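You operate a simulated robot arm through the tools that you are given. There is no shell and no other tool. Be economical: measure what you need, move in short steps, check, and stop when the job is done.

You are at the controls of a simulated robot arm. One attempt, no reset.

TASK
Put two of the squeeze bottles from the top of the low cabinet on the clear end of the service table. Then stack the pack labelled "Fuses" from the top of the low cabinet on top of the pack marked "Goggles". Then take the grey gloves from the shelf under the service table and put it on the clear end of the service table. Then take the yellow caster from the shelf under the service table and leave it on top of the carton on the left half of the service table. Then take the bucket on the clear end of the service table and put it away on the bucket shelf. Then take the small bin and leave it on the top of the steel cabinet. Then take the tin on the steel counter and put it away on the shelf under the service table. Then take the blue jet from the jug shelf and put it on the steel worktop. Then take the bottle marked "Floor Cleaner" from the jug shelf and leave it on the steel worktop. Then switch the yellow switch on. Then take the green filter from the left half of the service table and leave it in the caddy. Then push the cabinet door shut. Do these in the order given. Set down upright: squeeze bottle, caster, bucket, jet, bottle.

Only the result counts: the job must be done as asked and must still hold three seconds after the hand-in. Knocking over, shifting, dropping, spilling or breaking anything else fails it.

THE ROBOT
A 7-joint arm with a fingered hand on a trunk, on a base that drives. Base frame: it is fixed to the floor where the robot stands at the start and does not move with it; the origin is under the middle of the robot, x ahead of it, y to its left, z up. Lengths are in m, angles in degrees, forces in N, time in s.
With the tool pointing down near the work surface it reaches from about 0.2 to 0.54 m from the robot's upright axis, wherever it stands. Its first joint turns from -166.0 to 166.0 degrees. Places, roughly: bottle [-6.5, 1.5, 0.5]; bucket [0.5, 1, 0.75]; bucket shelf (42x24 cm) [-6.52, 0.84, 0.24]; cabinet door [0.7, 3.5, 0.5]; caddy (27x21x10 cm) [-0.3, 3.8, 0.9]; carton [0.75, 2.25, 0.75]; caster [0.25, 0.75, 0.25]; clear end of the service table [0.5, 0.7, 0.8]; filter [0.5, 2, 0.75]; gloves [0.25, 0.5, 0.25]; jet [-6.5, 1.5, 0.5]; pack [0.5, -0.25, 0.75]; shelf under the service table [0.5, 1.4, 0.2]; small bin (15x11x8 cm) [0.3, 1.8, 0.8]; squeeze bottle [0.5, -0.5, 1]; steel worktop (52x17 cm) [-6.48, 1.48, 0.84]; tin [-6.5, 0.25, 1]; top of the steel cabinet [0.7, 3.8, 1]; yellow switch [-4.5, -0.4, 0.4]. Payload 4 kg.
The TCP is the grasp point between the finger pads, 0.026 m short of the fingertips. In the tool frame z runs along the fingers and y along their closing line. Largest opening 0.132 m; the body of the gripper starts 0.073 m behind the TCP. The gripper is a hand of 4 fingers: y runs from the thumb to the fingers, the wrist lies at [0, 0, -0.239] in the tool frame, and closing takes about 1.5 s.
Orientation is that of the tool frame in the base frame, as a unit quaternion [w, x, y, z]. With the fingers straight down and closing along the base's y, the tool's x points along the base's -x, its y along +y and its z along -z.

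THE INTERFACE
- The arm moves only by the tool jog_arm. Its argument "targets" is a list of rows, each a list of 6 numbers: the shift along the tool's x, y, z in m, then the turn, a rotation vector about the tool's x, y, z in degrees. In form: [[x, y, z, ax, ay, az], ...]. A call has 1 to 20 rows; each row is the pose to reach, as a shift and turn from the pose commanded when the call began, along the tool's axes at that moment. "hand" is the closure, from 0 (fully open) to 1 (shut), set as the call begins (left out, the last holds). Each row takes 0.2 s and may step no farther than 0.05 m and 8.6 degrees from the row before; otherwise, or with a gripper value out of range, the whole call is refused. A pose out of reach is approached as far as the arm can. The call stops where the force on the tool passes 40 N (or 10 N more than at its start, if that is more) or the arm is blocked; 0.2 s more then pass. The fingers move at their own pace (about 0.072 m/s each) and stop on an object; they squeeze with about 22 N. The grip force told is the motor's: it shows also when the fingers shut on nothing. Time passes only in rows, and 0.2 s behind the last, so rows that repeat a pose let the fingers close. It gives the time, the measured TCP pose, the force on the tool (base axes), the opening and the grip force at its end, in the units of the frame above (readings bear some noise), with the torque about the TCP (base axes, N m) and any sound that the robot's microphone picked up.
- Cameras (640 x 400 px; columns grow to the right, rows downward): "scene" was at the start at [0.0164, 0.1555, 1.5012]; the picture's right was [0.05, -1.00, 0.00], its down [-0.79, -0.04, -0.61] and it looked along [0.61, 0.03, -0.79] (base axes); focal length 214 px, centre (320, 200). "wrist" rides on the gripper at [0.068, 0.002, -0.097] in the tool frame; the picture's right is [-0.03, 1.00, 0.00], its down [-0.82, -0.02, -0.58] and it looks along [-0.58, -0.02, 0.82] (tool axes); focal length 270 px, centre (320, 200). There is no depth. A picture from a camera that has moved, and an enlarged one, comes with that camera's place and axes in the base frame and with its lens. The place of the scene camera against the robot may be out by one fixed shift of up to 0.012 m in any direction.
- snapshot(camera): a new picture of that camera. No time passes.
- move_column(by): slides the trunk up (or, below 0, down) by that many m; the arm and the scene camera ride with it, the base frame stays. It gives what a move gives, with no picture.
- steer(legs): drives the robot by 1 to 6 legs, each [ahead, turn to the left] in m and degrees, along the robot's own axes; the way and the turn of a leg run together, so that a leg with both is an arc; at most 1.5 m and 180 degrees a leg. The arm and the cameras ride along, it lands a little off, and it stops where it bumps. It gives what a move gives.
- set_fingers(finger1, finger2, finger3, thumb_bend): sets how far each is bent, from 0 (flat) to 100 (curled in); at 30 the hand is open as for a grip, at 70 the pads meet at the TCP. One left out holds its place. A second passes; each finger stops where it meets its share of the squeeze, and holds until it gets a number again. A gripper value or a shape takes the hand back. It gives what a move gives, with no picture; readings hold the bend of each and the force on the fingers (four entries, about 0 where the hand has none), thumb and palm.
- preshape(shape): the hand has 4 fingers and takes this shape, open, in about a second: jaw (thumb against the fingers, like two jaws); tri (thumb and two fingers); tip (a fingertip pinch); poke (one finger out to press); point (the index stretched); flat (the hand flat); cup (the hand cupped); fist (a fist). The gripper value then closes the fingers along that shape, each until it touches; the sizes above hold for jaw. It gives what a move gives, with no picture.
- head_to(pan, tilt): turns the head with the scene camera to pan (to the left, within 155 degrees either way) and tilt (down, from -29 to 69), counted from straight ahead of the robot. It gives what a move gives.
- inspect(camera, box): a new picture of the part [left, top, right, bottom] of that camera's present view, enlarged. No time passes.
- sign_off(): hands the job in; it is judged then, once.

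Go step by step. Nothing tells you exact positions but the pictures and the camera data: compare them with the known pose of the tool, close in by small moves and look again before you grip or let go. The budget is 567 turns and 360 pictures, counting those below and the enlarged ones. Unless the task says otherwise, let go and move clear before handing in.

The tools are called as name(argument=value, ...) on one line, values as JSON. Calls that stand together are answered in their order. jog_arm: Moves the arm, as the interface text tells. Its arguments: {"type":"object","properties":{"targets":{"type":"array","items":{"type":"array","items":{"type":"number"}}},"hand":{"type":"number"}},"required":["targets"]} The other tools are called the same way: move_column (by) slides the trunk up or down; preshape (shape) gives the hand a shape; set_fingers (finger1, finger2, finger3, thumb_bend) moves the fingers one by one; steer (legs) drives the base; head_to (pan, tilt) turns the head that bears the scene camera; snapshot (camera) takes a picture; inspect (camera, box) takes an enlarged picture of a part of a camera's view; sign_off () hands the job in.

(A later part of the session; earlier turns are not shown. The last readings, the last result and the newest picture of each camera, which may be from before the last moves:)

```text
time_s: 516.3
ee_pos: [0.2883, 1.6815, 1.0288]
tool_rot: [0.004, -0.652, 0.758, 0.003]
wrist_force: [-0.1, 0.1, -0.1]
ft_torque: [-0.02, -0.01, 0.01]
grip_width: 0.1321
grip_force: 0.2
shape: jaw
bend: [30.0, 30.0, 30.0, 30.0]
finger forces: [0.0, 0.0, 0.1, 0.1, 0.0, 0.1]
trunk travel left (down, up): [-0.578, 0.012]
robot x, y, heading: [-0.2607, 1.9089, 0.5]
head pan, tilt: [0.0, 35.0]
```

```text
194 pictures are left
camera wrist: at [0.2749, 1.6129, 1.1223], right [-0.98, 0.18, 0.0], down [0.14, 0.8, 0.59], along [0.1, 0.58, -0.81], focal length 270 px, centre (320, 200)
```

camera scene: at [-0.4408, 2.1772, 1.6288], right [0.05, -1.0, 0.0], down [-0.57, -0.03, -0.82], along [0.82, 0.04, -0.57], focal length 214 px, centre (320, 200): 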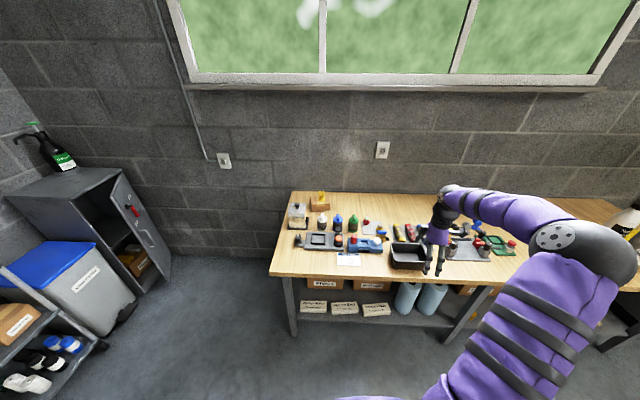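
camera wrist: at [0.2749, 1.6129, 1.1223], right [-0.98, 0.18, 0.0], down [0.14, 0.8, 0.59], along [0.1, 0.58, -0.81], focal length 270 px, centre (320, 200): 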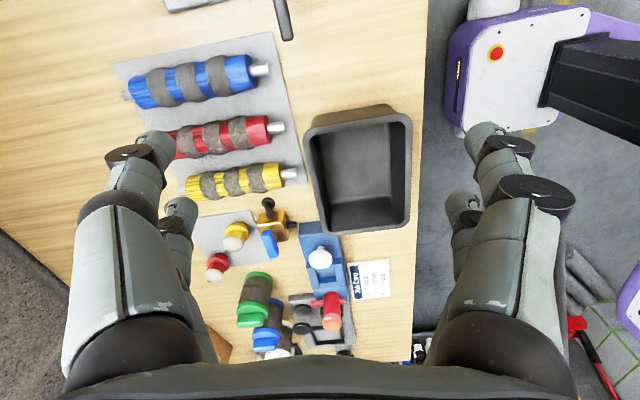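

jog_arm(targets=[[-0.033, 0.016, 0, 0, 0, -3.5], [-0.066, 0.031, 0, 0, 0, -7], [-0.0985, 0.047, 0, 0, 0, -10], [-0.0985, 0.047, 0, 0, 0, -10]])

move_column(by=-0.1)

snapshot(camera="wrist")

```text
time_s: 517.3
ee_pos: [0.2558, 1.7875, 1.0275]
tool_rot: [-0.005, 0.716, -0.698, -0.004]
wrist_force: [-0.4, 0.5, 0.0]
ft_torque: [0.0, -0.01, -0.04]
grip_width: 0.1318
grip_force: 0.1
shape: jaw
bend: [30.0, 30.0, 30.0, 30.0]
finger forces: [0.1, 0.0, 0.1, 0.0, 0.0, 0.0]
trunk travel left (down, up): [-0.578, 0.012]
robot x, y, heading: [-0.2602, 1.9116, 0.6]
head pan, tilt: [0.0, 35.0]
```

```text
time_s: 518.7
ee_pos: [0.2565, 1.7866, 0.9275]
tool_rot: [-0.005, 0.715, -0.699, -0.004]
wrist_force: [-0.4, 0.5, -0.5]
ft_torque: [0.0, 0.02, 0.06]
grip_width: 0.1319
grip_force: 0.0
shape: jaw
bend: [30.0, 30.0, 30.0, 30.0]
finger forces: [0.0, 0.0, 0.1, 0.1, 0.0, 0.0]
trunk travel left (down, up): [-0.478, 0.112]
robot x, y, heading: [-0.2606, 1.9085, 0.4]
head pan, tilt: [0.0, 35.0]
```

```text
193 pictures are left
camera wrist: at [0.2551, 1.7173, 1.0229], right [-1.0, 0.0, 0.0], down [0.0, 0.81, 0.59], along [0.0, 0.59, -0.81], focal length 270 px, centre (320, 200)
```

wrist: 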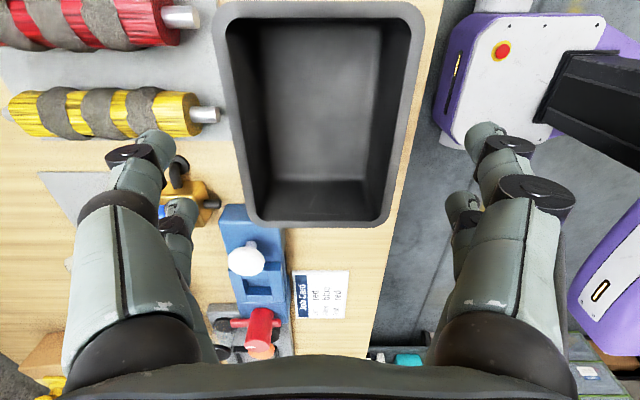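

move_column(by=-0.1)

jog_arm(targets=[[0, 0, 0, 0, 0, 0], [0, 0, 0, 0, 0, 0], [0, 0, 0, 0, 0, 0], [0, 0, 0, 0, 0, 0], [0, 0, 0, 0, 0, 0]], hand=1)

snapshot(camera="wrist")

```text
time_s: 520.0
ee_pos: [0.2563, 1.7871, 0.8289]
tool_rot: [-0.005, 0.716, -0.699, -0.003]
wrist_force: [0.8, -0.3, 0.5]
ft_torque: [0.02, -0.01, 0.0]
grip_width: 0.132
grip_force: 0.0
shape: jaw
bend: [30.0, 30.0, 30.0, 30.0]
finger forces: [0.4, 0.0, 0.9, 0.0, 0.7, 0.0]
trunk travel left (down, up): [-0.378, 0.212]
robot x, y, heading: [-0.2587, 1.9052, 0.5]
head pan, tilt: [0.0, 35.0]
```

```text
time_s: 521.2
ee_pos: [0.2563, 1.788, 0.8276]
tool_rot: [-0.004, 0.715, -0.699, -0.004]
wrist_force: [-0.3, 0.5, 0.1]
ft_torque: [0.01, 0.06, -0.05]
grip_width: 0.1022
grip_force: 22.1
shape: jaw
bend: [63.0, 64.0, 55.0, 46.0]
finger forces: [29.4, 25.5, 28.9, 0.0, 26.0, 0.1]
trunk travel left (down, up): [-0.378, 0.212]
robot x, y, heading: [-0.2613, 1.9101, 0.7]
head pan, tilt: [0.0, 35.0]
```

```text
192 pictures are left
camera wrist: at [0.2551, 1.7173, 0.9227], right [-1.0, 0.0, 0.0], down [0.0, 0.81, 0.59], along [0.0, 0.59, -0.81], focal length 270 px, centre (320, 200)
```

wrist: 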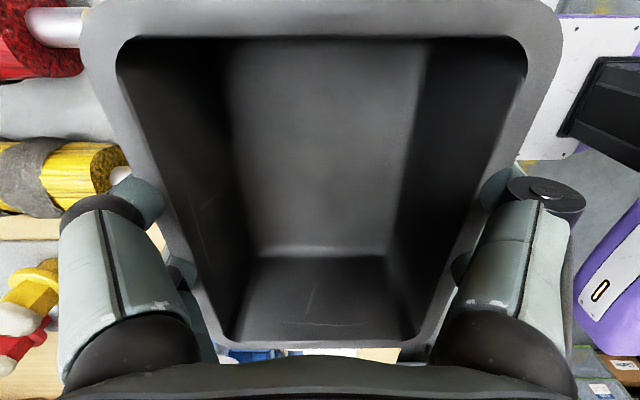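

Gripped under the rim. Lift, back off and drive toward the steel cabinet to look.

move_column(by=0.21)

steer(legs=[[-0.22, 0], [0, 60], [0.8, 0]])

snapshot(camera="scene")

```text
time_s: 523.4
ee_pos: [0.2567, 1.7868, 1.0377]
tool_rot: [-0.005, 0.716, -0.699, -0.003]
wrist_force: [1.0, 0.0, -1.3]
ft_torque: [-0.03, -0.01, 0.03]
grip_width: 0.1023
grip_force: 22.1
shape: jaw
bend: [63.0, 64.0, 55.0, 46.0]
finger forces: [29.4, 25.8, 28.9, 0.0, 26.1, 0.0]
trunk travel left (down, up): [-0.588, 0.002]
robot x, y, heading: [-0.2614, 1.9081, 0.3]
head pan, tilt: [0.0, 35.0]
```

```text
time_s: 531.8
ee_pos: [0.3075, 2.962, 1.0389]
tool_rot: [-0.003, 0.965, -0.262, -0.005]
wrist_force: [-0.5, -0.5, -1.2]
ft_torque: [-0.01, 0.02, 0.02]
grip_width: 0.1024
grip_force: 21.9
shape: jaw
bend: [63.0, 64.0, 55.0, 46.0]
finger forces: [28.4, 24.9, 27.7, 0.1, 25.5, 0.0]
trunk travel left (down, up): [-0.588, 0.002]
robot x, y, heading: [-0.0677, 2.5878, 59.0]
head pan, tilt: [0.0, 35.0]
```

```text
191 pictures are left
camera scene: at [-0.1828, 2.6878, 1.6388], right [0.85, -0.52, 0.0], down [-0.3, -0.49, -0.82], along [0.42, 0.7, -0.57], focal length 214 px, centre (320, 200)
```

scene: 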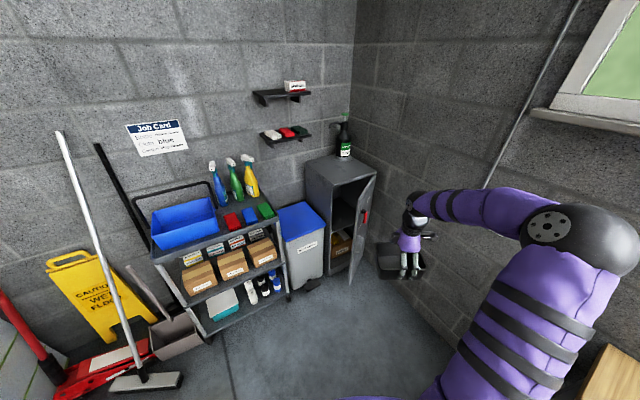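

inspect(camera="scene", box=[280, 90, 440, 290])

inspect(camera="scene", box=[110, 110, 290, 230])

```text
2.00 times, centred on (360, 190) of scene
camera zoom: at [-0.1828, 2.6878, 1.6388], right [0.85, -0.52, 0.0], down [-0.3, -0.49, -0.82], along [0.42, 0.7, -0.57], focal length 429 px, centre (240, 220)
```

zoom: 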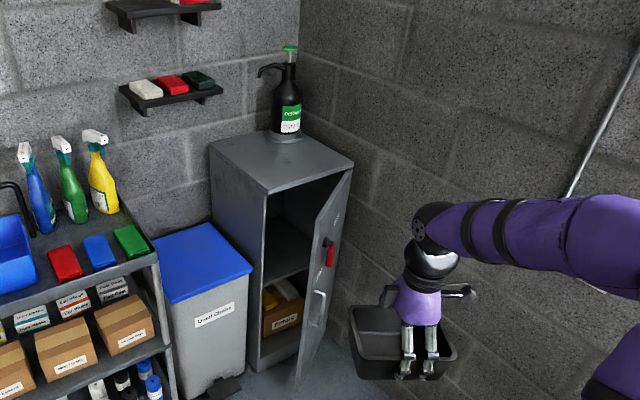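

```text
3.33 times, centred on (200, 170) of scene
camera zoom: at [-0.1828, 2.6878, 1.6388], right [0.85, -0.52, 0.0], down [-0.3, -0.49, -0.82], along [0.42, 0.7, -0.57], focal length 715 px, centre (720, 300)
```

zoom: 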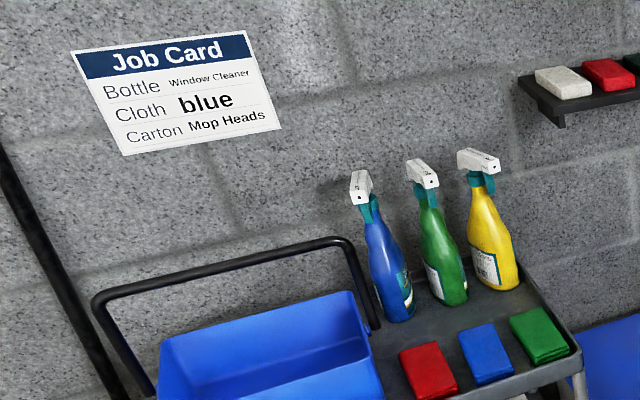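

Cabinet top spans x≈0.43–0.77, y≈3.55–3.92, z≈1.0, with a sprayer at the back right. I'll raise the bin and approach from the front, aiming for about (0.53,3.67).

jog_arm(targets=[[0, 0, -0.045, 0, 0, 0], [0, 0, -0.09, 0, 0, 0]])

steer(legs=[[0, -10.5], [0.6, 0], [0, 41.5]])

head_to(pan=-10, tilt=45)

snapshot(camera="scene")

snapshot(camera="wrist")

```text
time_s: 532.4
ee_pos: [0.3091, 2.9594, 1.1318]
tool_rot: [-0.003, 0.965, -0.261, -0.005]
wrist_force: [0.2, -0.4, -1.4]
ft_torque: [-0.02, -0.03, -0.02]
grip_width: 0.102
grip_force: 22.1
shape: jaw
bend: [63.0, 64.0, 55.0, 46.0]
finger forces: [28.1, 24.9, 27.6, 0.1, 25.4, 0.0]
trunk travel left (down, up): [-0.588, 0.002]
robot x, y, heading: [-0.0703, 2.5853, 58.8]
head pan, tilt: [0.0, 35.0]
```

```text
time_s: 538.7
ee_pos: [0.4792, 3.5474, 1.1307]
tool_rot: [0.0, 1.0, -0.006, -0.006]
wrist_force: [1.2, -0.5, -2.0]
ft_torque: [0.03, -0.04, 0.01]
grip_width: 0.1022
grip_force: 21.5
shape: jaw
bend: [63.0, 64.0, 55.0, 46.0]
finger forces: [27.4, 24.3, 26.7, 0.1, 25.0, 0.1]
trunk travel left (down, up): [-0.588, 0.002]
robot x, y, heading: [0.3389, 3.031, 88.5]
head pan, tilt: [0.0, 35.0]
```

```text
time_s: 539.4
ee_pos: [0.4789, 3.5472, 1.1307]
tool_rot: [-0.001, 1.0, -0.006, -0.006]
wrist_force: [0.1, -1.0, -2.1]
ft_torque: [0.0, -0.01, 0.02]
grip_width: 0.1019
grip_force: 22.1
shape: jaw
bend: [63.0, 64.0, 55.0, 46.0]
finger forces: [27.5, 24.3, 26.6, 0.1, 25.0, 0.1]
trunk travel left (down, up): [-0.588, 0.002]
robot x, y, heading: [0.3365, 3.0371, 88.6]
head pan, tilt: [-10.0, 45.0]
```

```text
188 pictures are left
camera scene: at [0.1991, 3.0574, 1.624], right [0.98, -0.2, 0.0], down [-0.14, -0.69, -0.71], along [0.14, 0.69, -0.71], focal length 214 px, centre (320, 200)
```

scene: 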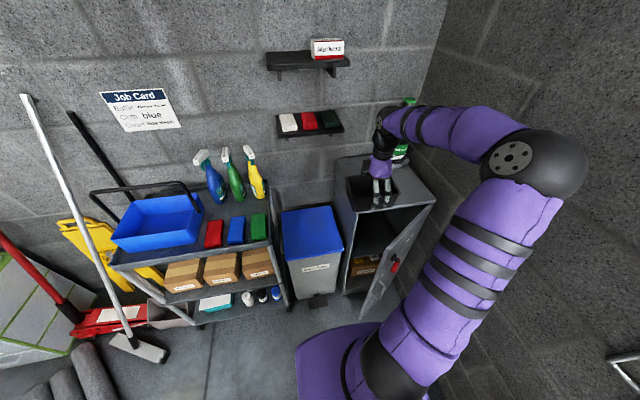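

```text
187 pictures are left
camera wrist: at [0.5478, 3.5443, 1.2255], right [-0.04, -1.0, 0.0], down [-0.81, 0.03, 0.59], along [-0.59, 0.02, -0.81], focal length 270 px, centre (320, 200)
```

wrist: 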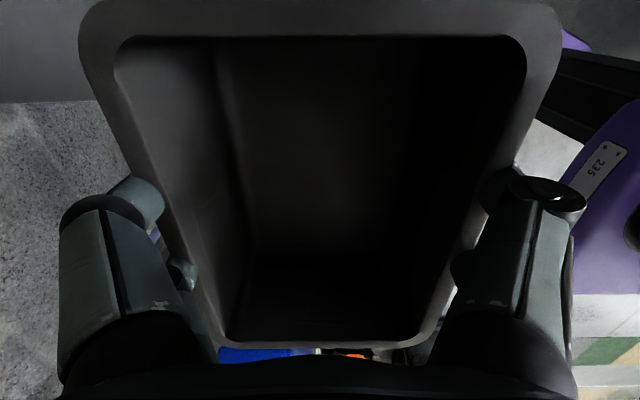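

The open door's free edge (≈(0.49,3.36)) is near the robot's front, so I'll retract the arm a little, and shift the robot left before moving in.

jog_arm(targets=[[0, 0.04, 0, 0, 0, 0], [0, 0.08, 0, 0, 0, 0], [0, 0.12, 0, 0, 0, 0], [0, 0.15, 0, 0, 0, 0]])

steer(legs=[[0, 45], [0.22, 0], [0, -45]])

snapshot(camera="scene")

```text
time_s: 540.4
ee_pos: [0.4801, 3.3977, 1.1288]
tool_rot: [0.0, 1.0, -0.006, -0.006]
wrist_force: [1.4, -0.1, -2.8]
ft_torque: [0.02, -0.03, -0.01]
grip_width: 0.1022
grip_force: 21.9
shape: jaw
bend: [63.0, 64.0, 55.0, 46.0]
finger forces: [27.3, 24.4, 26.8, 0.0, 25.0, 0.1]
trunk travel left (down, up): [-0.588, 0.002]
robot x, y, heading: [0.3375, 3.0316, 88.9]
head pan, tilt: [-10.0, 45.0]
```

```text
time_s: 546.6
ee_pos: [0.3373, 3.5563, 1.1295]
tool_rot: [0.0, 1.0, -0.017, -0.005]
wrist_force: [0.7, 0.1, -1.5]
ft_torque: [-0.03, 0.0, 0.01]
grip_width: 0.1017
grip_force: 22.2
shape: jaw
bend: [63.0, 65.0, 56.0, 46.0]
finger forces: [26.4, 23.7, 25.7, 0.0, 24.4, 0.0]
trunk travel left (down, up): [-0.588, 0.002]
robot x, y, heading: [0.1873, 3.1941, 87.2]
head pan, tilt: [-10.0, 45.0]
```

```text
186 pictures are left
camera scene: at [0.049, 3.2221, 1.624], right [0.98, -0.22, 0.0], down [-0.16, -0.69, -0.71], along [0.16, 0.69, -0.71], focal length 214 px, centre (320, 200)
```

scene: 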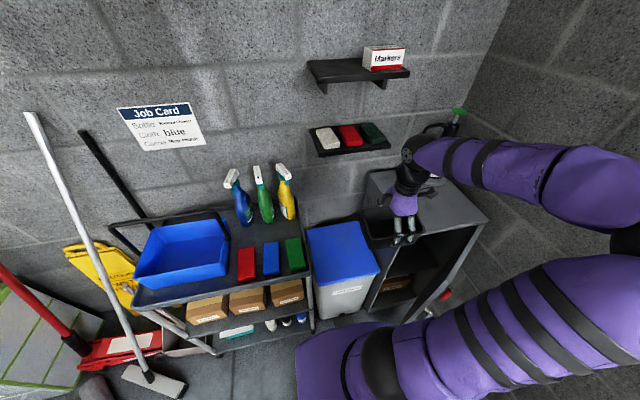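

steer(legs=[[0.05, 0]])

jog_arm(targets=[[0.04, -0.013, 0, 0, 0, 0], [0.08, -0.026, 0, 0, 0, 0], [0.12, -0.04, 0, 0, 0, 0], [0.16, -0.05, 0, 0, 0, 0], [0.205, -0.06, 0, 0, 0, 0]])

snapshot(camera="scene")

```text
time_s: 547.5
ee_pos: [0.3388, 3.6073, 1.129]
tool_rot: [-0.002, 1.0, -0.016, -0.006]
wrist_force: [-0.1, 0.9, -1.7]
ft_torque: [-0.02, -0.05, -0.03]
grip_width: 0.102
grip_force: 22.1
shape: jaw
bend: [63.0, 65.0, 56.0, 46.0]
finger forces: [26.4, 23.8, 25.8, 0.1, 24.6, 0.1]
trunk travel left (down, up): [-0.588, 0.002]
robot x, y, heading: [0.1923, 3.2439, 87.3]
head pan, tilt: [-10.0, 45.0]
```

```text
time_s: 548.7
ee_pos: [0.5465, 3.6605, 1.1255]
tool_rot: [-0.001, 1.0, -0.018, -0.006]
wrist_force: [-0.7, 1.0, -1.4]
ft_torque: [0.01, 0.03, 0.01]
grip_width: 0.1017
grip_force: 22.3
shape: jaw
bend: [64.0, 65.0, 56.0, 46.0]
finger forces: [25.8, 23.6, 25.3, 0.1, 24.4, 0.0]
trunk travel left (down, up): [-0.588, 0.002]
robot x, y, heading: [0.1853, 3.2429, 87.3]
head pan, tilt: [-10.0, 45.0]
```

```text
185 pictures are left
camera scene: at [0.0522, 3.2729, 1.6241], right [0.98, -0.22, 0.0], down [-0.16, -0.69, -0.71], along [0.16, 0.69, -0.71], focal length 214 px, centre (320, 200)
```

scene: 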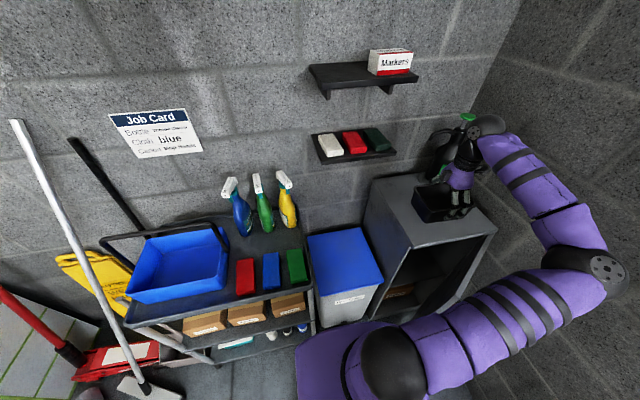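

inspect(camera="scene", box=[360, 90, 520, 270])

```text
2.22 times, centred on (440, 180) of scene
camera zoom: at [0.0522, 3.2729, 1.6241], right [0.98, -0.22, 0.0], down [-0.16, -0.69, -0.71], along [0.16, 0.69, -0.71], focal length 477 px, centre (53, 244)
```

zoom: 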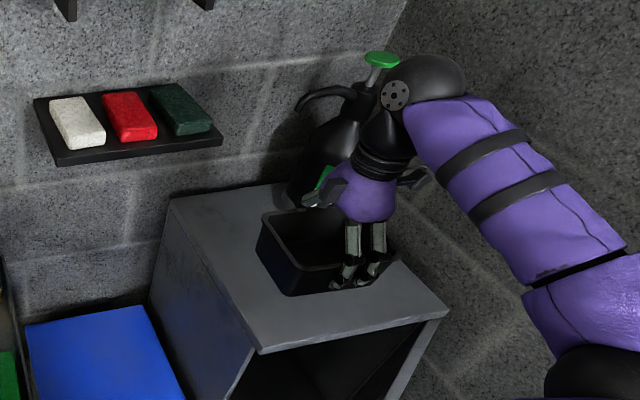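

move_column(by=-0.065)

move_column(by=-0.008)

```text
time_s: 549.8
ee_pos: [0.5465, 3.6594, 1.0621]
tool_rot: [-0.001, 1.0, -0.017, -0.006]
wrist_force: [-0.3, -0.2, -1.4]
ft_torque: [0.01, -0.02, -0.02]
grip_width: 0.1015
grip_force: 21.8
shape: jaw
bend: [64.0, 65.0, 56.0, 46.0]
finger forces: [25.8, 23.5, 25.1, 0.0, 24.3, 0.1]
trunk travel left (down, up): [-0.523, 0.067]
robot x, y, heading: [0.1886, 3.2473, 87.3]
head pan, tilt: [-10.0, 45.0]
```

```text
time_s: 550.3
ee_pos: [0.5445, 3.6602, 1.0539]
tool_rot: [0.0, 1.0, -0.017, -0.006]
wrist_force: [0.1, 0.8, -2.6]
ft_torque: [0.02, 0.01, 0.01]
grip_width: 0.1017
grip_force: 22.4
shape: jaw
bend: [64.0, 65.0, 56.0, 46.0]
finger forces: [25.9, 23.5, 25.0, 0.0, 24.3, 0.1]
trunk travel left (down, up): [-0.515, 0.075]
robot x, y, heading: [0.1882, 3.2463, 87.4]
head pan, tilt: [-10.0, 45.0]
```

move_column(by=-0.006)

move_column(by=-0.006)

```text
time_s: 550.9
ee_pos: [0.5459, 3.6599, 1.0485]
tool_rot: [-0.002, 1.0, -0.017, -0.006]
wrist_force: [0.9, -0.8, -1.2]
ft_torque: [0.02, -0.02, 0.01]
grip_width: 0.1016
grip_force: 21.9
shape: jaw
bend: [64.0, 65.0, 56.0, 46.0]
finger forces: [25.9, 23.4, 25.1, 0.0, 24.3, 0.1]
trunk travel left (down, up): [-0.509, 0.081]
robot x, y, heading: [0.1907, 3.2466, 87.2]
head pan, tilt: [-10.0, 45.0]
```

```text
time_s: 551.4
ee_pos: [0.5452, 3.6603, 1.0429]
tool_rot: [-0.001, 1.0, -0.016, -0.006]
wrist_force: [-0.8, -0.1, -1.7]
ft_torque: [0.0, -0.02, 0.06]
grip_width: 0.1015
grip_force: 22.1
shape: jaw
bend: [64.0, 65.0, 56.0, 46.0]
finger forces: [25.9, 23.5, 25.0, 0.0, 24.3, 0.0]
trunk travel left (down, up): [-0.503, 0.087]
robot x, y, heading: [0.1907, 3.2451, 87.2]
head pan, tilt: [-10.0, 45.0]
```

move_column(by=-0.008)

move_column(by=-0.008)

inspect(camera="scene", box=[360, 90, 520, 270])

```text
time_s: 552.0
ee_pos: [0.5472, 3.6586, 1.0329]
tool_rot: [-0.002, 1.0, -0.016, -0.006]
wrist_force: [-0.2, -0.1, -2.4]
ft_torque: [0.02, 0.01, 0.0]
grip_width: 0.1014
grip_force: 21.5
shape: jaw
bend: [64.0, 65.0, 56.0, 46.0]
finger forces: [25.8, 23.4, 25.1, 0.0, 24.3, 0.0]
trunk travel left (down, up): [-0.495, 0.095]
robot x, y, heading: [0.1865, 3.2425, 87.1]
head pan, tilt: [-10.0, 45.0]
```

```text
time_s: 552.6
ee_pos: [0.5458, 3.6596, 1.026]
tool_rot: [-0.001, 1.0, -0.016, -0.006]
wrist_force: [0.0, 0.1, -3.0]
ft_torque: [0.02, -0.04, -0.01]
grip_width: 0.1016
grip_force: 21.2
shape: jaw
bend: [64.0, 65.0, 56.0, 46.0]
finger forces: [26.0, 23.5, 25.1, 0.0, 24.3, 0.0]
trunk travel left (down, up): [-0.487, 0.103]
robot x, y, heading: [0.1892, 3.2492, 87.2]
head pan, tilt: [-10.0, 45.0]
```

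```text
2.22 times, centred on (440, 180) of scene
camera zoom: at [0.0514, 3.272, 1.523], right [0.98, -0.22, 0.0], down [-0.16, -0.69, -0.71], along [0.16, 0.69, -0.71], focal length 477 px, centre (53, 244)
```

zoom: 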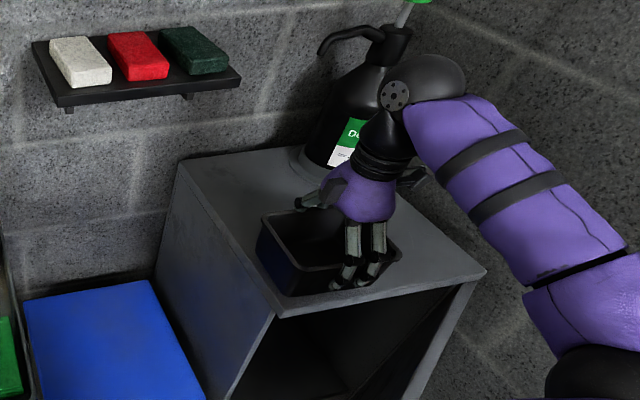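

The cabinet top is actually at z≈0.93 (x 0.48–0.86, y 3.62–4.02), so I need to go further in. Driving ~9 cm and jogging right.

steer(legs=[[0.085, 0]])

jog_arm(targets=[[0.03, 0, 0, 0, 0, 0], [0.06, -0.005, 0, 0, 0, 0]])

snapshot(camera="scene")

inspect(camera="scene", box=[360, 90, 520, 270])

```text
time_s: 553.6
ee_pos: [0.549, 3.7435, 1.0267]
tool_rot: [-0.001, 1.0, -0.018, -0.006]
wrist_force: [0.3, 0.1, -2.6]
ft_torque: [-0.01, -0.01, 0.01]
grip_width: 0.1019
grip_force: 21.3
shape: jaw
bend: [64.0, 65.0, 56.0, 46.0]
finger forces: [25.9, 23.5, 25.2, 0.0, 24.2, 0.0]
trunk travel left (down, up): [-0.487, 0.103]
robot x, y, heading: [0.1902, 3.3262, 87.2]
head pan, tilt: [-10.0, 45.0]
```

```text
time_s: 554.2
ee_pos: [0.563, 3.7373, 1.0227]
tool_rot: [-0.001, 1.0, -0.018, -0.006]
wrist_force: [0.6, 0.3, -1.7]
ft_torque: [0.01, 0.01, -0.01]
grip_width: 0.1017
grip_force: 22.0
shape: jaw
bend: [64.0, 65.0, 56.0, 46.0]
finger forces: [25.8, 23.5, 25.0, 0.0, 24.2, 0.1]
out of reach, approached as far as the arm can: row 1, 2
trunk travel left (down, up): [-0.487, 0.103]
robot x, y, heading: [0.1956, 3.3292, 87.2]
head pan, tilt: [-10.0, 45.0]
```

```text
182 pictures are left
camera scene: at [0.0557, 3.3556, 1.523], right [0.98, -0.22, 0.0], down [-0.16, -0.69, -0.71], along [0.16, 0.69, -0.71], focal length 214 px, centre (320, 200)
```

scene: 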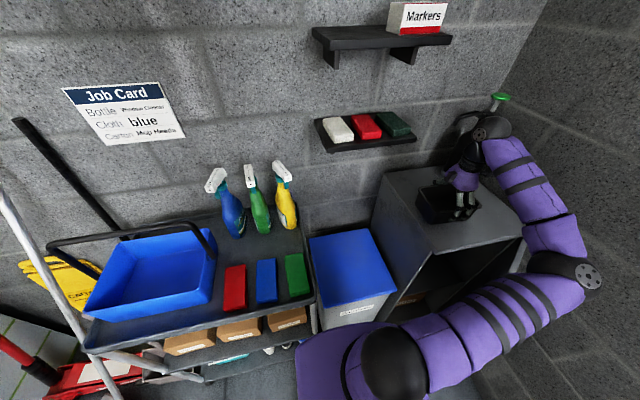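

```text
2.22 times, centred on (440, 180) of scene
camera zoom: at [0.0557, 3.3556, 1.523], right [0.98, -0.22, 0.0], down [-0.16, -0.69, -0.71], along [0.16, 0.69, -0.71], focal length 477 px, centre (53, 244)
```

zoom: 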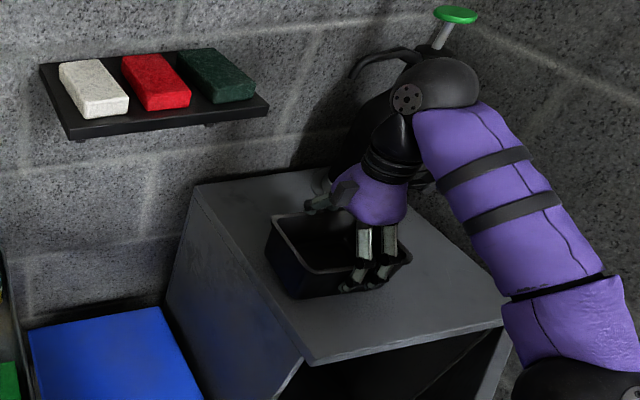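

Bin is over the top with ~2 cm margin at the left edge. Lowering.

move_column(by=-0.038)

move_column(by=-0.006)

```text
time_s: 554.9
ee_pos: [0.5625, 3.7383, 0.9975]
tool_rot: [-0.007, 1.0, -0.02, -0.001]
wrist_force: [0.1, -0.2, 17.8]
ft_torque: [-1.02, 0.25, -0.04]
grip_width: 0.1
grip_force: 21.7
shape: jaw
bend: [66.0, 67.0, 57.0, 46.0]
finger forces: [24.9, 24.3, 25.8, 0.1, 24.8, 0.0]
trunk travel left (down, up): [-0.453, 0.137]
robot x, y, heading: [0.1938, 3.3295, 87.1]
head pan, tilt: [-10.0, 45.0]
stopped: the force on the tool passed its limit at 50 N (the readings are from after the stop); the commanded pose is now the measured one
```

```text
time_s: 555.3
ee_pos: [0.5625, 3.7381, 0.9968]
tool_rot: [-0.01, 1.0, -0.019, 0.001]
wrist_force: [-0.5, -2.1, 16.5]
ft_torque: [-1.07, 0.29, 0.0]
grip_width: 0.0993
grip_force: 22.4
shape: jaw
bend: [66.0, 68.0, 58.0, 46.0]
finger forces: [24.4, 24.1, 24.2, 0.1, 24.1, 0.1]
trunk travel left (down, up): [-0.45, 0.14]
robot x, y, heading: [0.1892, 3.3272, 87.1]
head pan, tilt: [-10.0, 45.0]
stopped: the force on the tool passed its limit at 46 N (the readings are from after the stop); the commanded pose is now the measured one
```

move_column(by=0.006)

inspect(camera="scene", box=[360, 90, 520, 270])

snapshot(camera="wrist")

```text
time_s: 555.9
ee_pos: [0.5641, 3.7394, 0.9995]
tool_rot: [-0.009, 1.0, -0.019, -0.002]
wrist_force: [-0.2, 0.2, -2.0]
ft_torque: [0.03, 0.0, 0.03]
grip_width: 0.0997
grip_force: 22.3
shape: jaw
bend: [66.0, 68.0, 57.0, 46.0]
finger forces: [24.4, 23.8, 23.9, 0.0, 24.7, 0.0]
trunk travel left (down, up): [-0.456, 0.134]
robot x, y, heading: [0.1939, 3.3303, 87.3]
head pan, tilt: [-10.0, 45.0]
```

```text
2.22 times, centred on (440, 180) of scene
camera zoom: at [0.0556, 3.3557, 1.4916], right [0.98, -0.22, 0.0], down [-0.16, -0.69, -0.71], along [0.16, 0.69, -0.71], focal length 477 px, centre (53, 244)
```

zoom: 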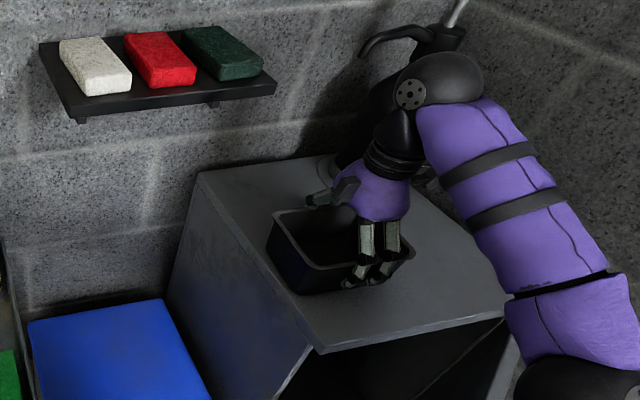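

```text
179 pictures are left
camera wrist: at [0.6317, 3.7338, 1.0947], right [-0.06, -1.0, -0.02], down [-0.81, 0.04, 0.58], along [-0.58, 0.05, -0.81], focal length 270 px, centre (320, 200)
```

wrist: 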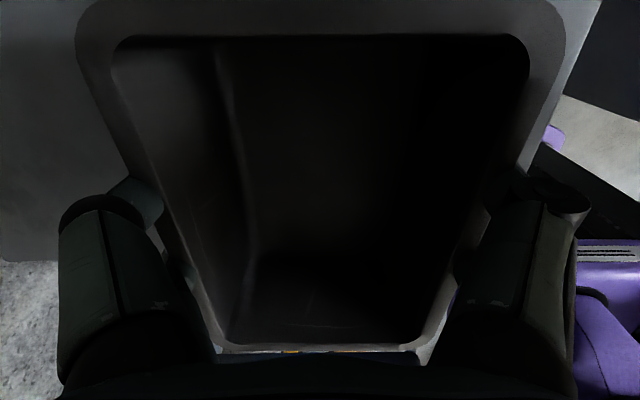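

move_column(by=-0.003)

jog_arm(targets=[[0, 0, 0, 0, 0, 0], [0, 0, 0, 0, 0, 0], [0, 0, 0, 0, 0, 0], [0, 0, 0, 0, 0, 0], [0, 0, 0, 0, 0, 0]], hand=0)

inspect(camera="scene", box=[360, 90, 520, 270])

snapshot(camera="wrist")

```text
time_s: 556.4
ee_pos: [0.5645, 3.7399, 0.9968]
tool_rot: [-0.009, 1.0, -0.02, 0.0]
wrist_force: [1.4, 1.1, 0.6]
ft_torque: [-0.11, 0.19, 0.0]
grip_width: 0.0996
grip_force: 21.7
shape: jaw
bend: [66.0, 68.0, 57.0, 46.0]
finger forces: [24.3, 23.4, 23.9, 0.0, 25.0, 0.1]
trunk travel left (down, up): [-0.453, 0.137]
robot x, y, heading: [0.1901, 3.3279, 86.9]
head pan, tilt: [-10.0, 45.0]
```

```text
time_s: 557.6
ee_pos: [0.5639, 3.7389, 0.9965]
tool_rot: [-0.009, 1.0, -0.019, -0.001]
wrist_force: [-0.8, 1.1, 2.6]
ft_torque: [0.06, 0.0, -0.01]
grip_width: 0.1318
grip_force: 0.1
shape: jaw
bend: [30.0, 30.0, 30.0, 30.0]
finger forces: [0.6, 0.2, 0.8, 0.0, 1.0, 0.0]
trunk travel left (down, up): [-0.453, 0.137]
robot x, y, heading: [0.1917, 3.3281, 87.3]
head pan, tilt: [-10.0, 45.0]
```

```text
2.22 times, centred on (440, 180) of scene
camera zoom: at [0.0553, 3.3555, 1.4888], right [0.98, -0.22, 0.0], down [-0.16, -0.69, -0.71], along [0.16, 0.69, -0.71], focal length 477 px, centre (53, 244)
```

zoom: 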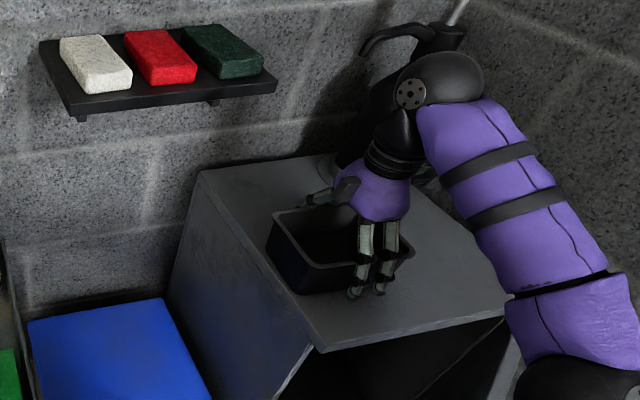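

```text
177 pictures are left
camera wrist: at [0.6314, 3.7335, 1.0926], right [-0.06, -1.0, -0.02], down [-0.81, 0.04, 0.58], along [-0.58, 0.05, -0.81], focal length 270 px, centre (320, 200)
```

wrist: 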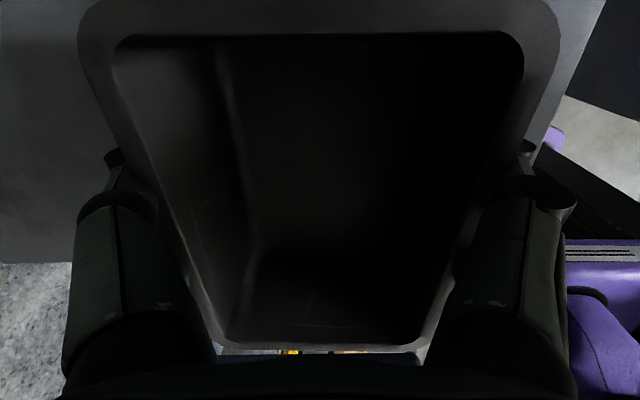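

Bin rests on the cabinet top. Rising straight up.

move_column(by=0.13)

inspect(camera="scene", box=[360, 90, 560, 270])

```text
time_s: 559.2
ee_pos: [0.5635, 3.739, 1.1277]
tool_rot: [-0.009, 1.0, -0.019, -0.001]
wrist_force: [0.2, -0.1, 0.1]
ft_torque: [-0.01, 0.01, 0.01]
grip_width: 0.1315
grip_force: 0.0
shape: jaw
bend: [30.0, 30.0, 30.0, 30.0]
finger forces: [0.0, 0.1, 0.1, 0.0, 0.0, 0.1]
trunk travel left (down, up): [-0.583, 0.007]
robot x, y, heading: [0.1893, 3.333, 87.5]
head pan, tilt: [-10.0, 45.0]
```

```text
2.22 times, centred on (460, 180) of scene
camera zoom: at [0.0555, 3.3557, 1.6188], right [0.98, -0.22, 0.0], down [-0.16, -0.69, -0.71], along [0.16, 0.69, -0.71], focal length 477 px, centre (9, 244)
```

zoom: 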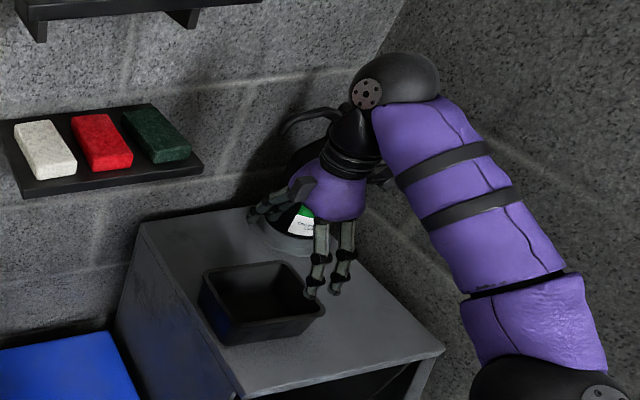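

Bin placed. Retract, back out, and restore the natural tool yaw.

jog_arm(targets=[[-0.03, 0.04, 0, 0, 0, 0], [-0.06, 0.08, 0, 0, 0, 0], [-0.09, 0.12, 0, 0, 0, 0], [-0.12, 0.15, 0, 0, 0, 0]])

steer(legs=[[-0.35, 0], [0, 93], [0.3, 0]])

jog_arm(targets=[[0, 0, 0, 0, 0, 8.4], [0, 0, 0, 0, 0, 16.8], [0, 0, 0, 0, 0, 25.2], [0, 0, 0, 0, 0, 33.6], [0, 0, 0, 0, 0, 42], [0, 0, 0, 0, 0, 50.4], [0, 0, 0, 0, 0, 58.8], [0, 0, 0, 0, 0, 67.2], [0, 0, 0, 0, 0, 75.6], [0, 0, 0, 0, 0, 84], [0, 0, 0, 0, 0, 90]])

snapshot(camera="scene")

```text
time_s: 560.2
ee_pos: [0.4382, 3.5924, 1.1223]
tool_rot: [-0.009, 1.0, -0.02, -0.001]
wrist_force: [0.8, 0.5, 0.2]
ft_torque: [-0.04, 0.03, -0.03]
grip_width: 0.132
grip_force: 0.0
shape: jaw
bend: [30.0, 30.0, 30.0, 30.0]
finger forces: [0.1, 0.0, 0.1, 0.0, 0.0, 0.1]
trunk travel left (down, up): [-0.583, 0.007]
robot x, y, heading: [0.1944, 3.3325, 87.3]
head pan, tilt: [-10.0, 45.0]
```

```text
time_s: 568.3
ee_pos: [-0.3804, 3.2416, 1.1217]
tool_rot: [-0.006, 0.723, 0.691, -0.006]
wrist_force: [0.6, 0.2, 0.4]
ft_torque: [0.03, 0.01, -0.02]
grip_width: 0.1321
grip_force: 0.1
shape: jaw
bend: [30.0, 30.0, 30.0, 30.0]
finger forces: [0.0, 0.0, 0.1, 0.0, 0.0, 0.1]
trunk travel left (down, up): [-0.583, 0.007]
robot x, y, heading: [-0.1191, 2.9908, 176.7]
head pan, tilt: [-10.0, 45.0]
```

```text
time_s: 570.7
ee_pos: [-0.3796, 3.2425, 1.1231]
tool_rot: [0.0, 1.0, -0.023, -0.009]
wrist_force: [-0.4, -0.1, 1.4]
ft_torque: [-0.03, -0.03, 0.01]
grip_width: 0.1317
grip_force: 0.2
shape: jaw
bend: [30.0, 30.0, 30.0, 30.0]
finger forces: [0.0, 0.0, 0.1, 0.0, 0.0, 0.1]
trunk travel left (down, up): [-0.583, 0.007]
robot x, y, heading: [-0.1151, 2.992, 176.8]
head pan, tilt: [-10.0, 45.0]
```

```text
175 pictures are left
camera scene: at [-0.1448, 2.8554, 1.6188], right [0.23, 0.97, 0.0], down [0.69, -0.16, -0.71], along [-0.69, 0.16, -0.71], focal length 214 px, centre (320, 200)
```

scene: 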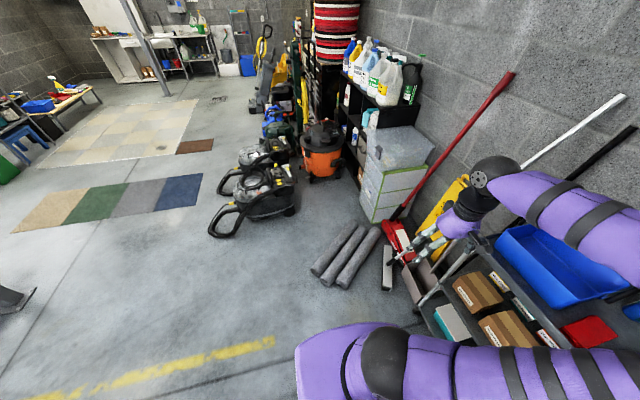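

jog_arm(targets=[[-0.03, 0.032, 0, 0, 0, 0], [-0.06, 0.064, 0, 0, 0, 0], [-0.09, 0.096, 0, 0, 0, 0], [-0.12, 0.128, 0, 0, 0, 0], [-0.15, 0.16, 0, 0, 0, 0], [-0.18, 0.19, 0, 0, 0, 0], [-0.21, 0.22, 0, 0, 0, 0], [-0.235, 0.25, 0, 0, 0, 0]])

steer(legs=[[0, 62], [1.5, 0], [0, -58]])

```text
time_s: 572.5
ee_pos: [-0.6269, 3.0029, 1.1289]
tool_rot: [0.001, 1.0, -0.022, -0.009]
wrist_force: [-0.1, 0.6, -0.2]
ft_torque: [0.04, 0.02, -0.01]
grip_width: 0.1319
grip_force: 0.0
shape: jaw
bend: [30.0, 30.0, 30.0, 30.0]
finger forces: [0.0, 0.0, 0.1, 0.0, 0.0, 0.0]
trunk travel left (down, up): [-0.583, 0.007]
robot x, y, heading: [-0.1178, 2.9942, 176.7]
head pan, tilt: [-10.0, 45.0]
```

```text
time_s: 586.0
ee_pos: [-1.4512, 1.6561, 1.128]
tool_rot: [0.001, 1.0, 0.014, -0.008]
wrist_force: [0.5, 0.7, -0.2]
ft_torque: [0.04, -0.01, 0.0]
grip_width: 0.1315
grip_force: 0.0
shape: jaw
bend: [30.0, 30.0, 30.0, 30.0]
finger forces: [0.0, 0.0, 0.0, 0.0, 0.0, 0.0]
trunk travel left (down, up): [-0.583, 0.007]
robot x, y, heading: [-0.9453, 1.689, -179.0]
head pan, tilt: [-10.0, 45.0]
```

steer(legs=[[1.5, 0], [1.5, 0], [0.75, 0], [0, 89], [1.25, 0], [0, -90]])

head_to(pan=0, tilt=30)

snapshot(camera="scene")

```text
time_s: 618.4
ee_pos: [-5.2054, 0.3229, 1.1287]
tool_rot: [0.001, 1.0, 0.001, -0.008]
wrist_force: [-0.6, 0.9, 0.6]
ft_torque: [-0.04, 0.03, -0.01]
grip_width: 0.1317
grip_force: 0.1
shape: jaw
bend: [30.0, 30.0, 30.0, 30.0]
finger forces: [0.0, 0.1, 0.0, 0.0, 0.0, 0.0]
trunk travel left (down, up): [-0.583, 0.007]
robot x, y, heading: [-4.6976, 0.3366, 179.6]
head pan, tilt: [-10.0, 45.0]
```

```text
time_s: 619.2
ee_pos: [-5.2045, 0.3226, 1.1291]
tool_rot: [0.001, 1.0, 0.001, -0.009]
wrist_force: [0.0, -0.2, -0.1]
ft_torque: [0.03, 0.01, -0.03]
grip_width: 0.1318
grip_force: 0.1
shape: jaw
bend: [30.0, 30.0, 30.0, 30.0]
finger forces: [0.0, 0.0, 0.0, 0.0, 0.0, 0.0]
trunk travel left (down, up): [-0.583, 0.007]
robot x, y, heading: [-4.6984, 0.3399, 179.6]
head pan, tilt: [0.0, 30.0]
```

```text
174 pictures are left
camera scene: at [-4.7284, 0.1839, 1.6414], right [0.01, 1.0, 0.0], down [0.5, -0.01, -0.87], along [-0.87, 0.01, -0.5], focal length 214 px, centre (320, 200)
```

scene: 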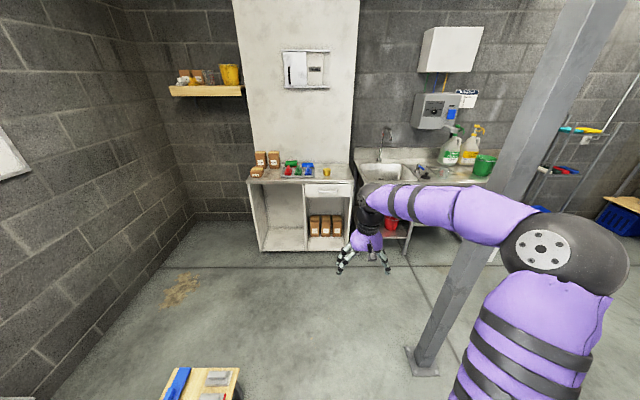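

steer(legs=[[1.1, 0]])

snapshot(camera="scene")

snapshot(camera="wrist")

```text
time_s: 624.9
ee_pos: [-6.3078, 0.331, 1.13]
tool_rot: [0.0, 1.0, 0.004, -0.008]
wrist_force: [0.4, -0.4, -0.8]
ft_torque: [-0.01, 0.0, 0.01]
grip_width: 0.1318
grip_force: 0.1
shape: jaw
bend: [30.0, 30.0, 30.0, 30.0]
finger forces: [0.0, 0.1, 0.1, 0.0, 0.1, 0.1]
trunk travel left (down, up): [-0.583, 0.007]
robot x, y, heading: [-5.7977, 0.3482, 179.5]
head pan, tilt: [0.0, 30.0]
```

```text
173 pictures are left
camera scene: at [-5.8312, 0.1937, 1.6414], right [0.01, 1.0, 0.0], down [0.5, 0.0, -0.87], along [-0.87, 0.01, -0.5], focal length 214 px, centre (320, 200)
```

scene: 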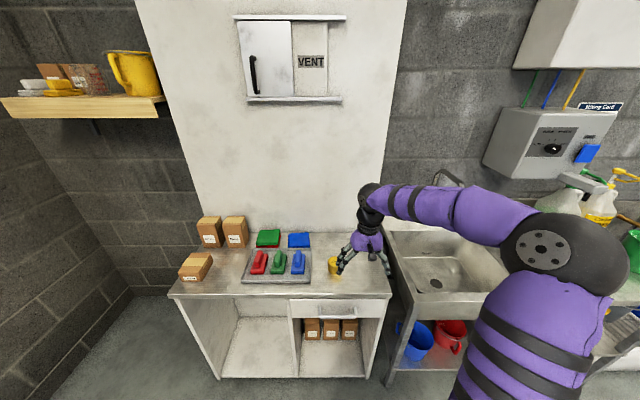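

```text
172 pictures are left
camera wrist: at [-6.2391, 0.3301, 1.223], right [-0.02, -1.0, 0.0], down [-0.81, 0.02, 0.59], along [-0.59, 0.01, -0.81], focal length 270 px, centre (320, 200)
```

wrist: 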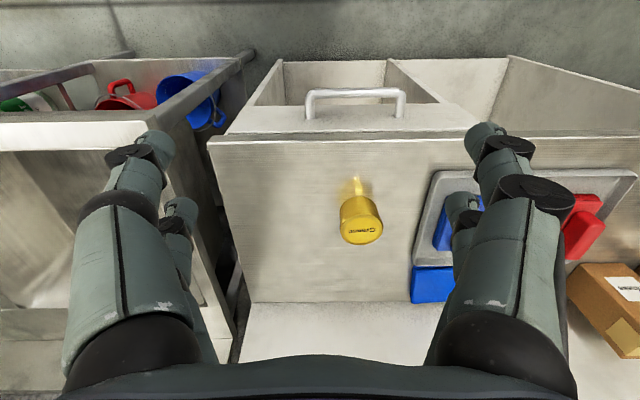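

Tin at about (-6.50,0.277) on the counter (z≈0.89). Move in and align.

steer(legs=[[0.18, 0]])

jog_arm(targets=[[-0.005, 0.028, 0, 0, 0, 0], [-0.01, 0.056, 0, 0, 0, 0], [-0.01, 0.056, 0, 0, 0, 0]])

move_column(by=-0.12)

snapshot(camera="wrist")

```text
time_s: 626.4
ee_pos: [-6.4916, 0.3323, 1.1283]
tool_rot: [0.001, 1.0, 0.004, -0.009]
wrist_force: [-0.7, 0.1, 0.3]
ft_torque: [0.02, 0.0, -0.01]
grip_width: 0.1319
grip_force: 0.0
shape: jaw
bend: [30.0, 30.0, 30.0, 30.0]
finger forces: [0.0, 0.0, 0.1, 0.0, 0.1, 0.1]
trunk travel left (down, up): [-0.583, 0.007]
robot x, y, heading: [-5.9819, 0.3473, 179.6]
head pan, tilt: [0.0, 30.0]
```

```text
time_s: 627.2
ee_pos: [-6.4998, 0.2779, 1.1306]
tool_rot: [0.0, 1.0, 0.002, -0.01]
wrist_force: [0.0, -0.4, 0.0]
ft_torque: [0.02, 0.02, -0.02]
grip_width: 0.1319
grip_force: 0.1
shape: jaw
bend: [30.0, 30.0, 30.0, 30.0]
finger forces: [0.0, 0.0, 0.1, 0.0, 0.1, 0.0]
trunk travel left (down, up): [-0.583, 0.007]
robot x, y, heading: [-5.9825, 0.3492, 179.8]
head pan, tilt: [0.0, 30.0]
```

```text
time_s: 628.7
ee_pos: [-6.4998, 0.277, 1.0111]
tool_rot: [0.001, 1.0, 0.004, -0.009]
wrist_force: [-0.1, -0.2, 0.4]
ft_torque: [0.05, -0.01, -0.02]
grip_width: 0.1316
grip_force: 0.0
shape: jaw
bend: [30.0, 30.0, 30.0, 30.0]
finger forces: [0.0, 0.0, 0.0, 0.0, 0.0, 0.1]
trunk travel left (down, up): [-0.463, 0.127]
robot x, y, heading: [-5.982, 0.3477, 179.6]
head pan, tilt: [0.0, 30.0]
```

```text
171 pictures are left
camera wrist: at [-6.4305, 0.2767, 1.1051], right [-0.02, -1.0, 0.0], down [-0.81, 0.02, 0.59], along [-0.59, 0.01, -0.81], focal length 270 px, centre (320, 200)
```

wrist: 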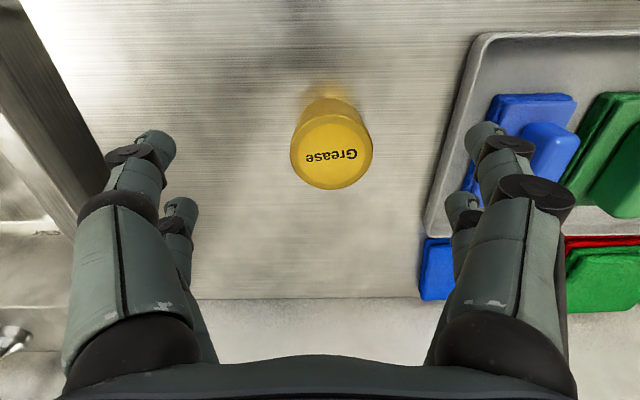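

jog_arm(targets=[[-0.006, 0.007, 0, 0, 0, 0], [-0.006, 0.007, 0, 0, 0, 0], [-0.006, 0.007, 0, 0, 0, 0]], hand=0.3)

move_column(by=-0.09)

snapshot(camera="wrist")

```text
time_s: 629.5
ee_pos: [-6.5067, 0.2689, 1.0112]
tool_rot: [0.001, 1.0, 0.003, -0.008]
wrist_force: [-0.4, -0.3, -0.7]
ft_torque: [0.0, -0.03, -0.01]
grip_width: 0.0928
grip_force: 0.1
shape: jaw
bend: [67.0, 67.0, 67.0, 58.0]
finger forces: [0.0, 0.1, 0.0, 0.0, 0.0, 0.0]
trunk travel left (down, up): [-0.463, 0.127]
robot x, y, heading: [-5.9807, 0.3497, 179.6]
head pan, tilt: [0.0, 30.0]
```

```text
time_s: 630.7
ee_pos: [-6.5053, 0.2707, 0.9199]
tool_rot: [0.0, 1.0, 0.004, -0.009]
wrist_force: [-0.3, -0.7, 0.5]
ft_torque: [-0.03, 0.01, -0.01]
grip_width: 0.0929
grip_force: 0.0
shape: jaw
bend: [67.0, 67.0, 67.0, 58.0]
finger forces: [0.0, 0.0, 0.0, 0.0, 0.1, 0.0]
trunk travel left (down, up): [-0.373, 0.217]
robot x, y, heading: [-5.9817, 0.3497, 179.9]
head pan, tilt: [0.0, 30.0]
```

```text
170 pictures are left
camera wrist: at [-6.4369, 0.2692, 1.0146], right [-0.02, -1.0, 0.0], down [-0.81, 0.02, 0.59], along [-0.59, 0.01, -0.81], focal length 270 px, centre (320, 200)
```

wrist: 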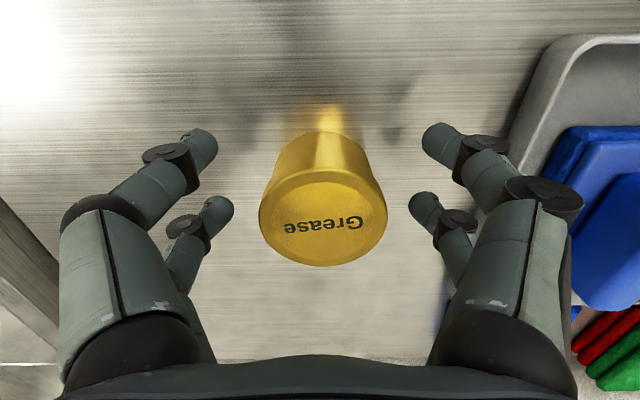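

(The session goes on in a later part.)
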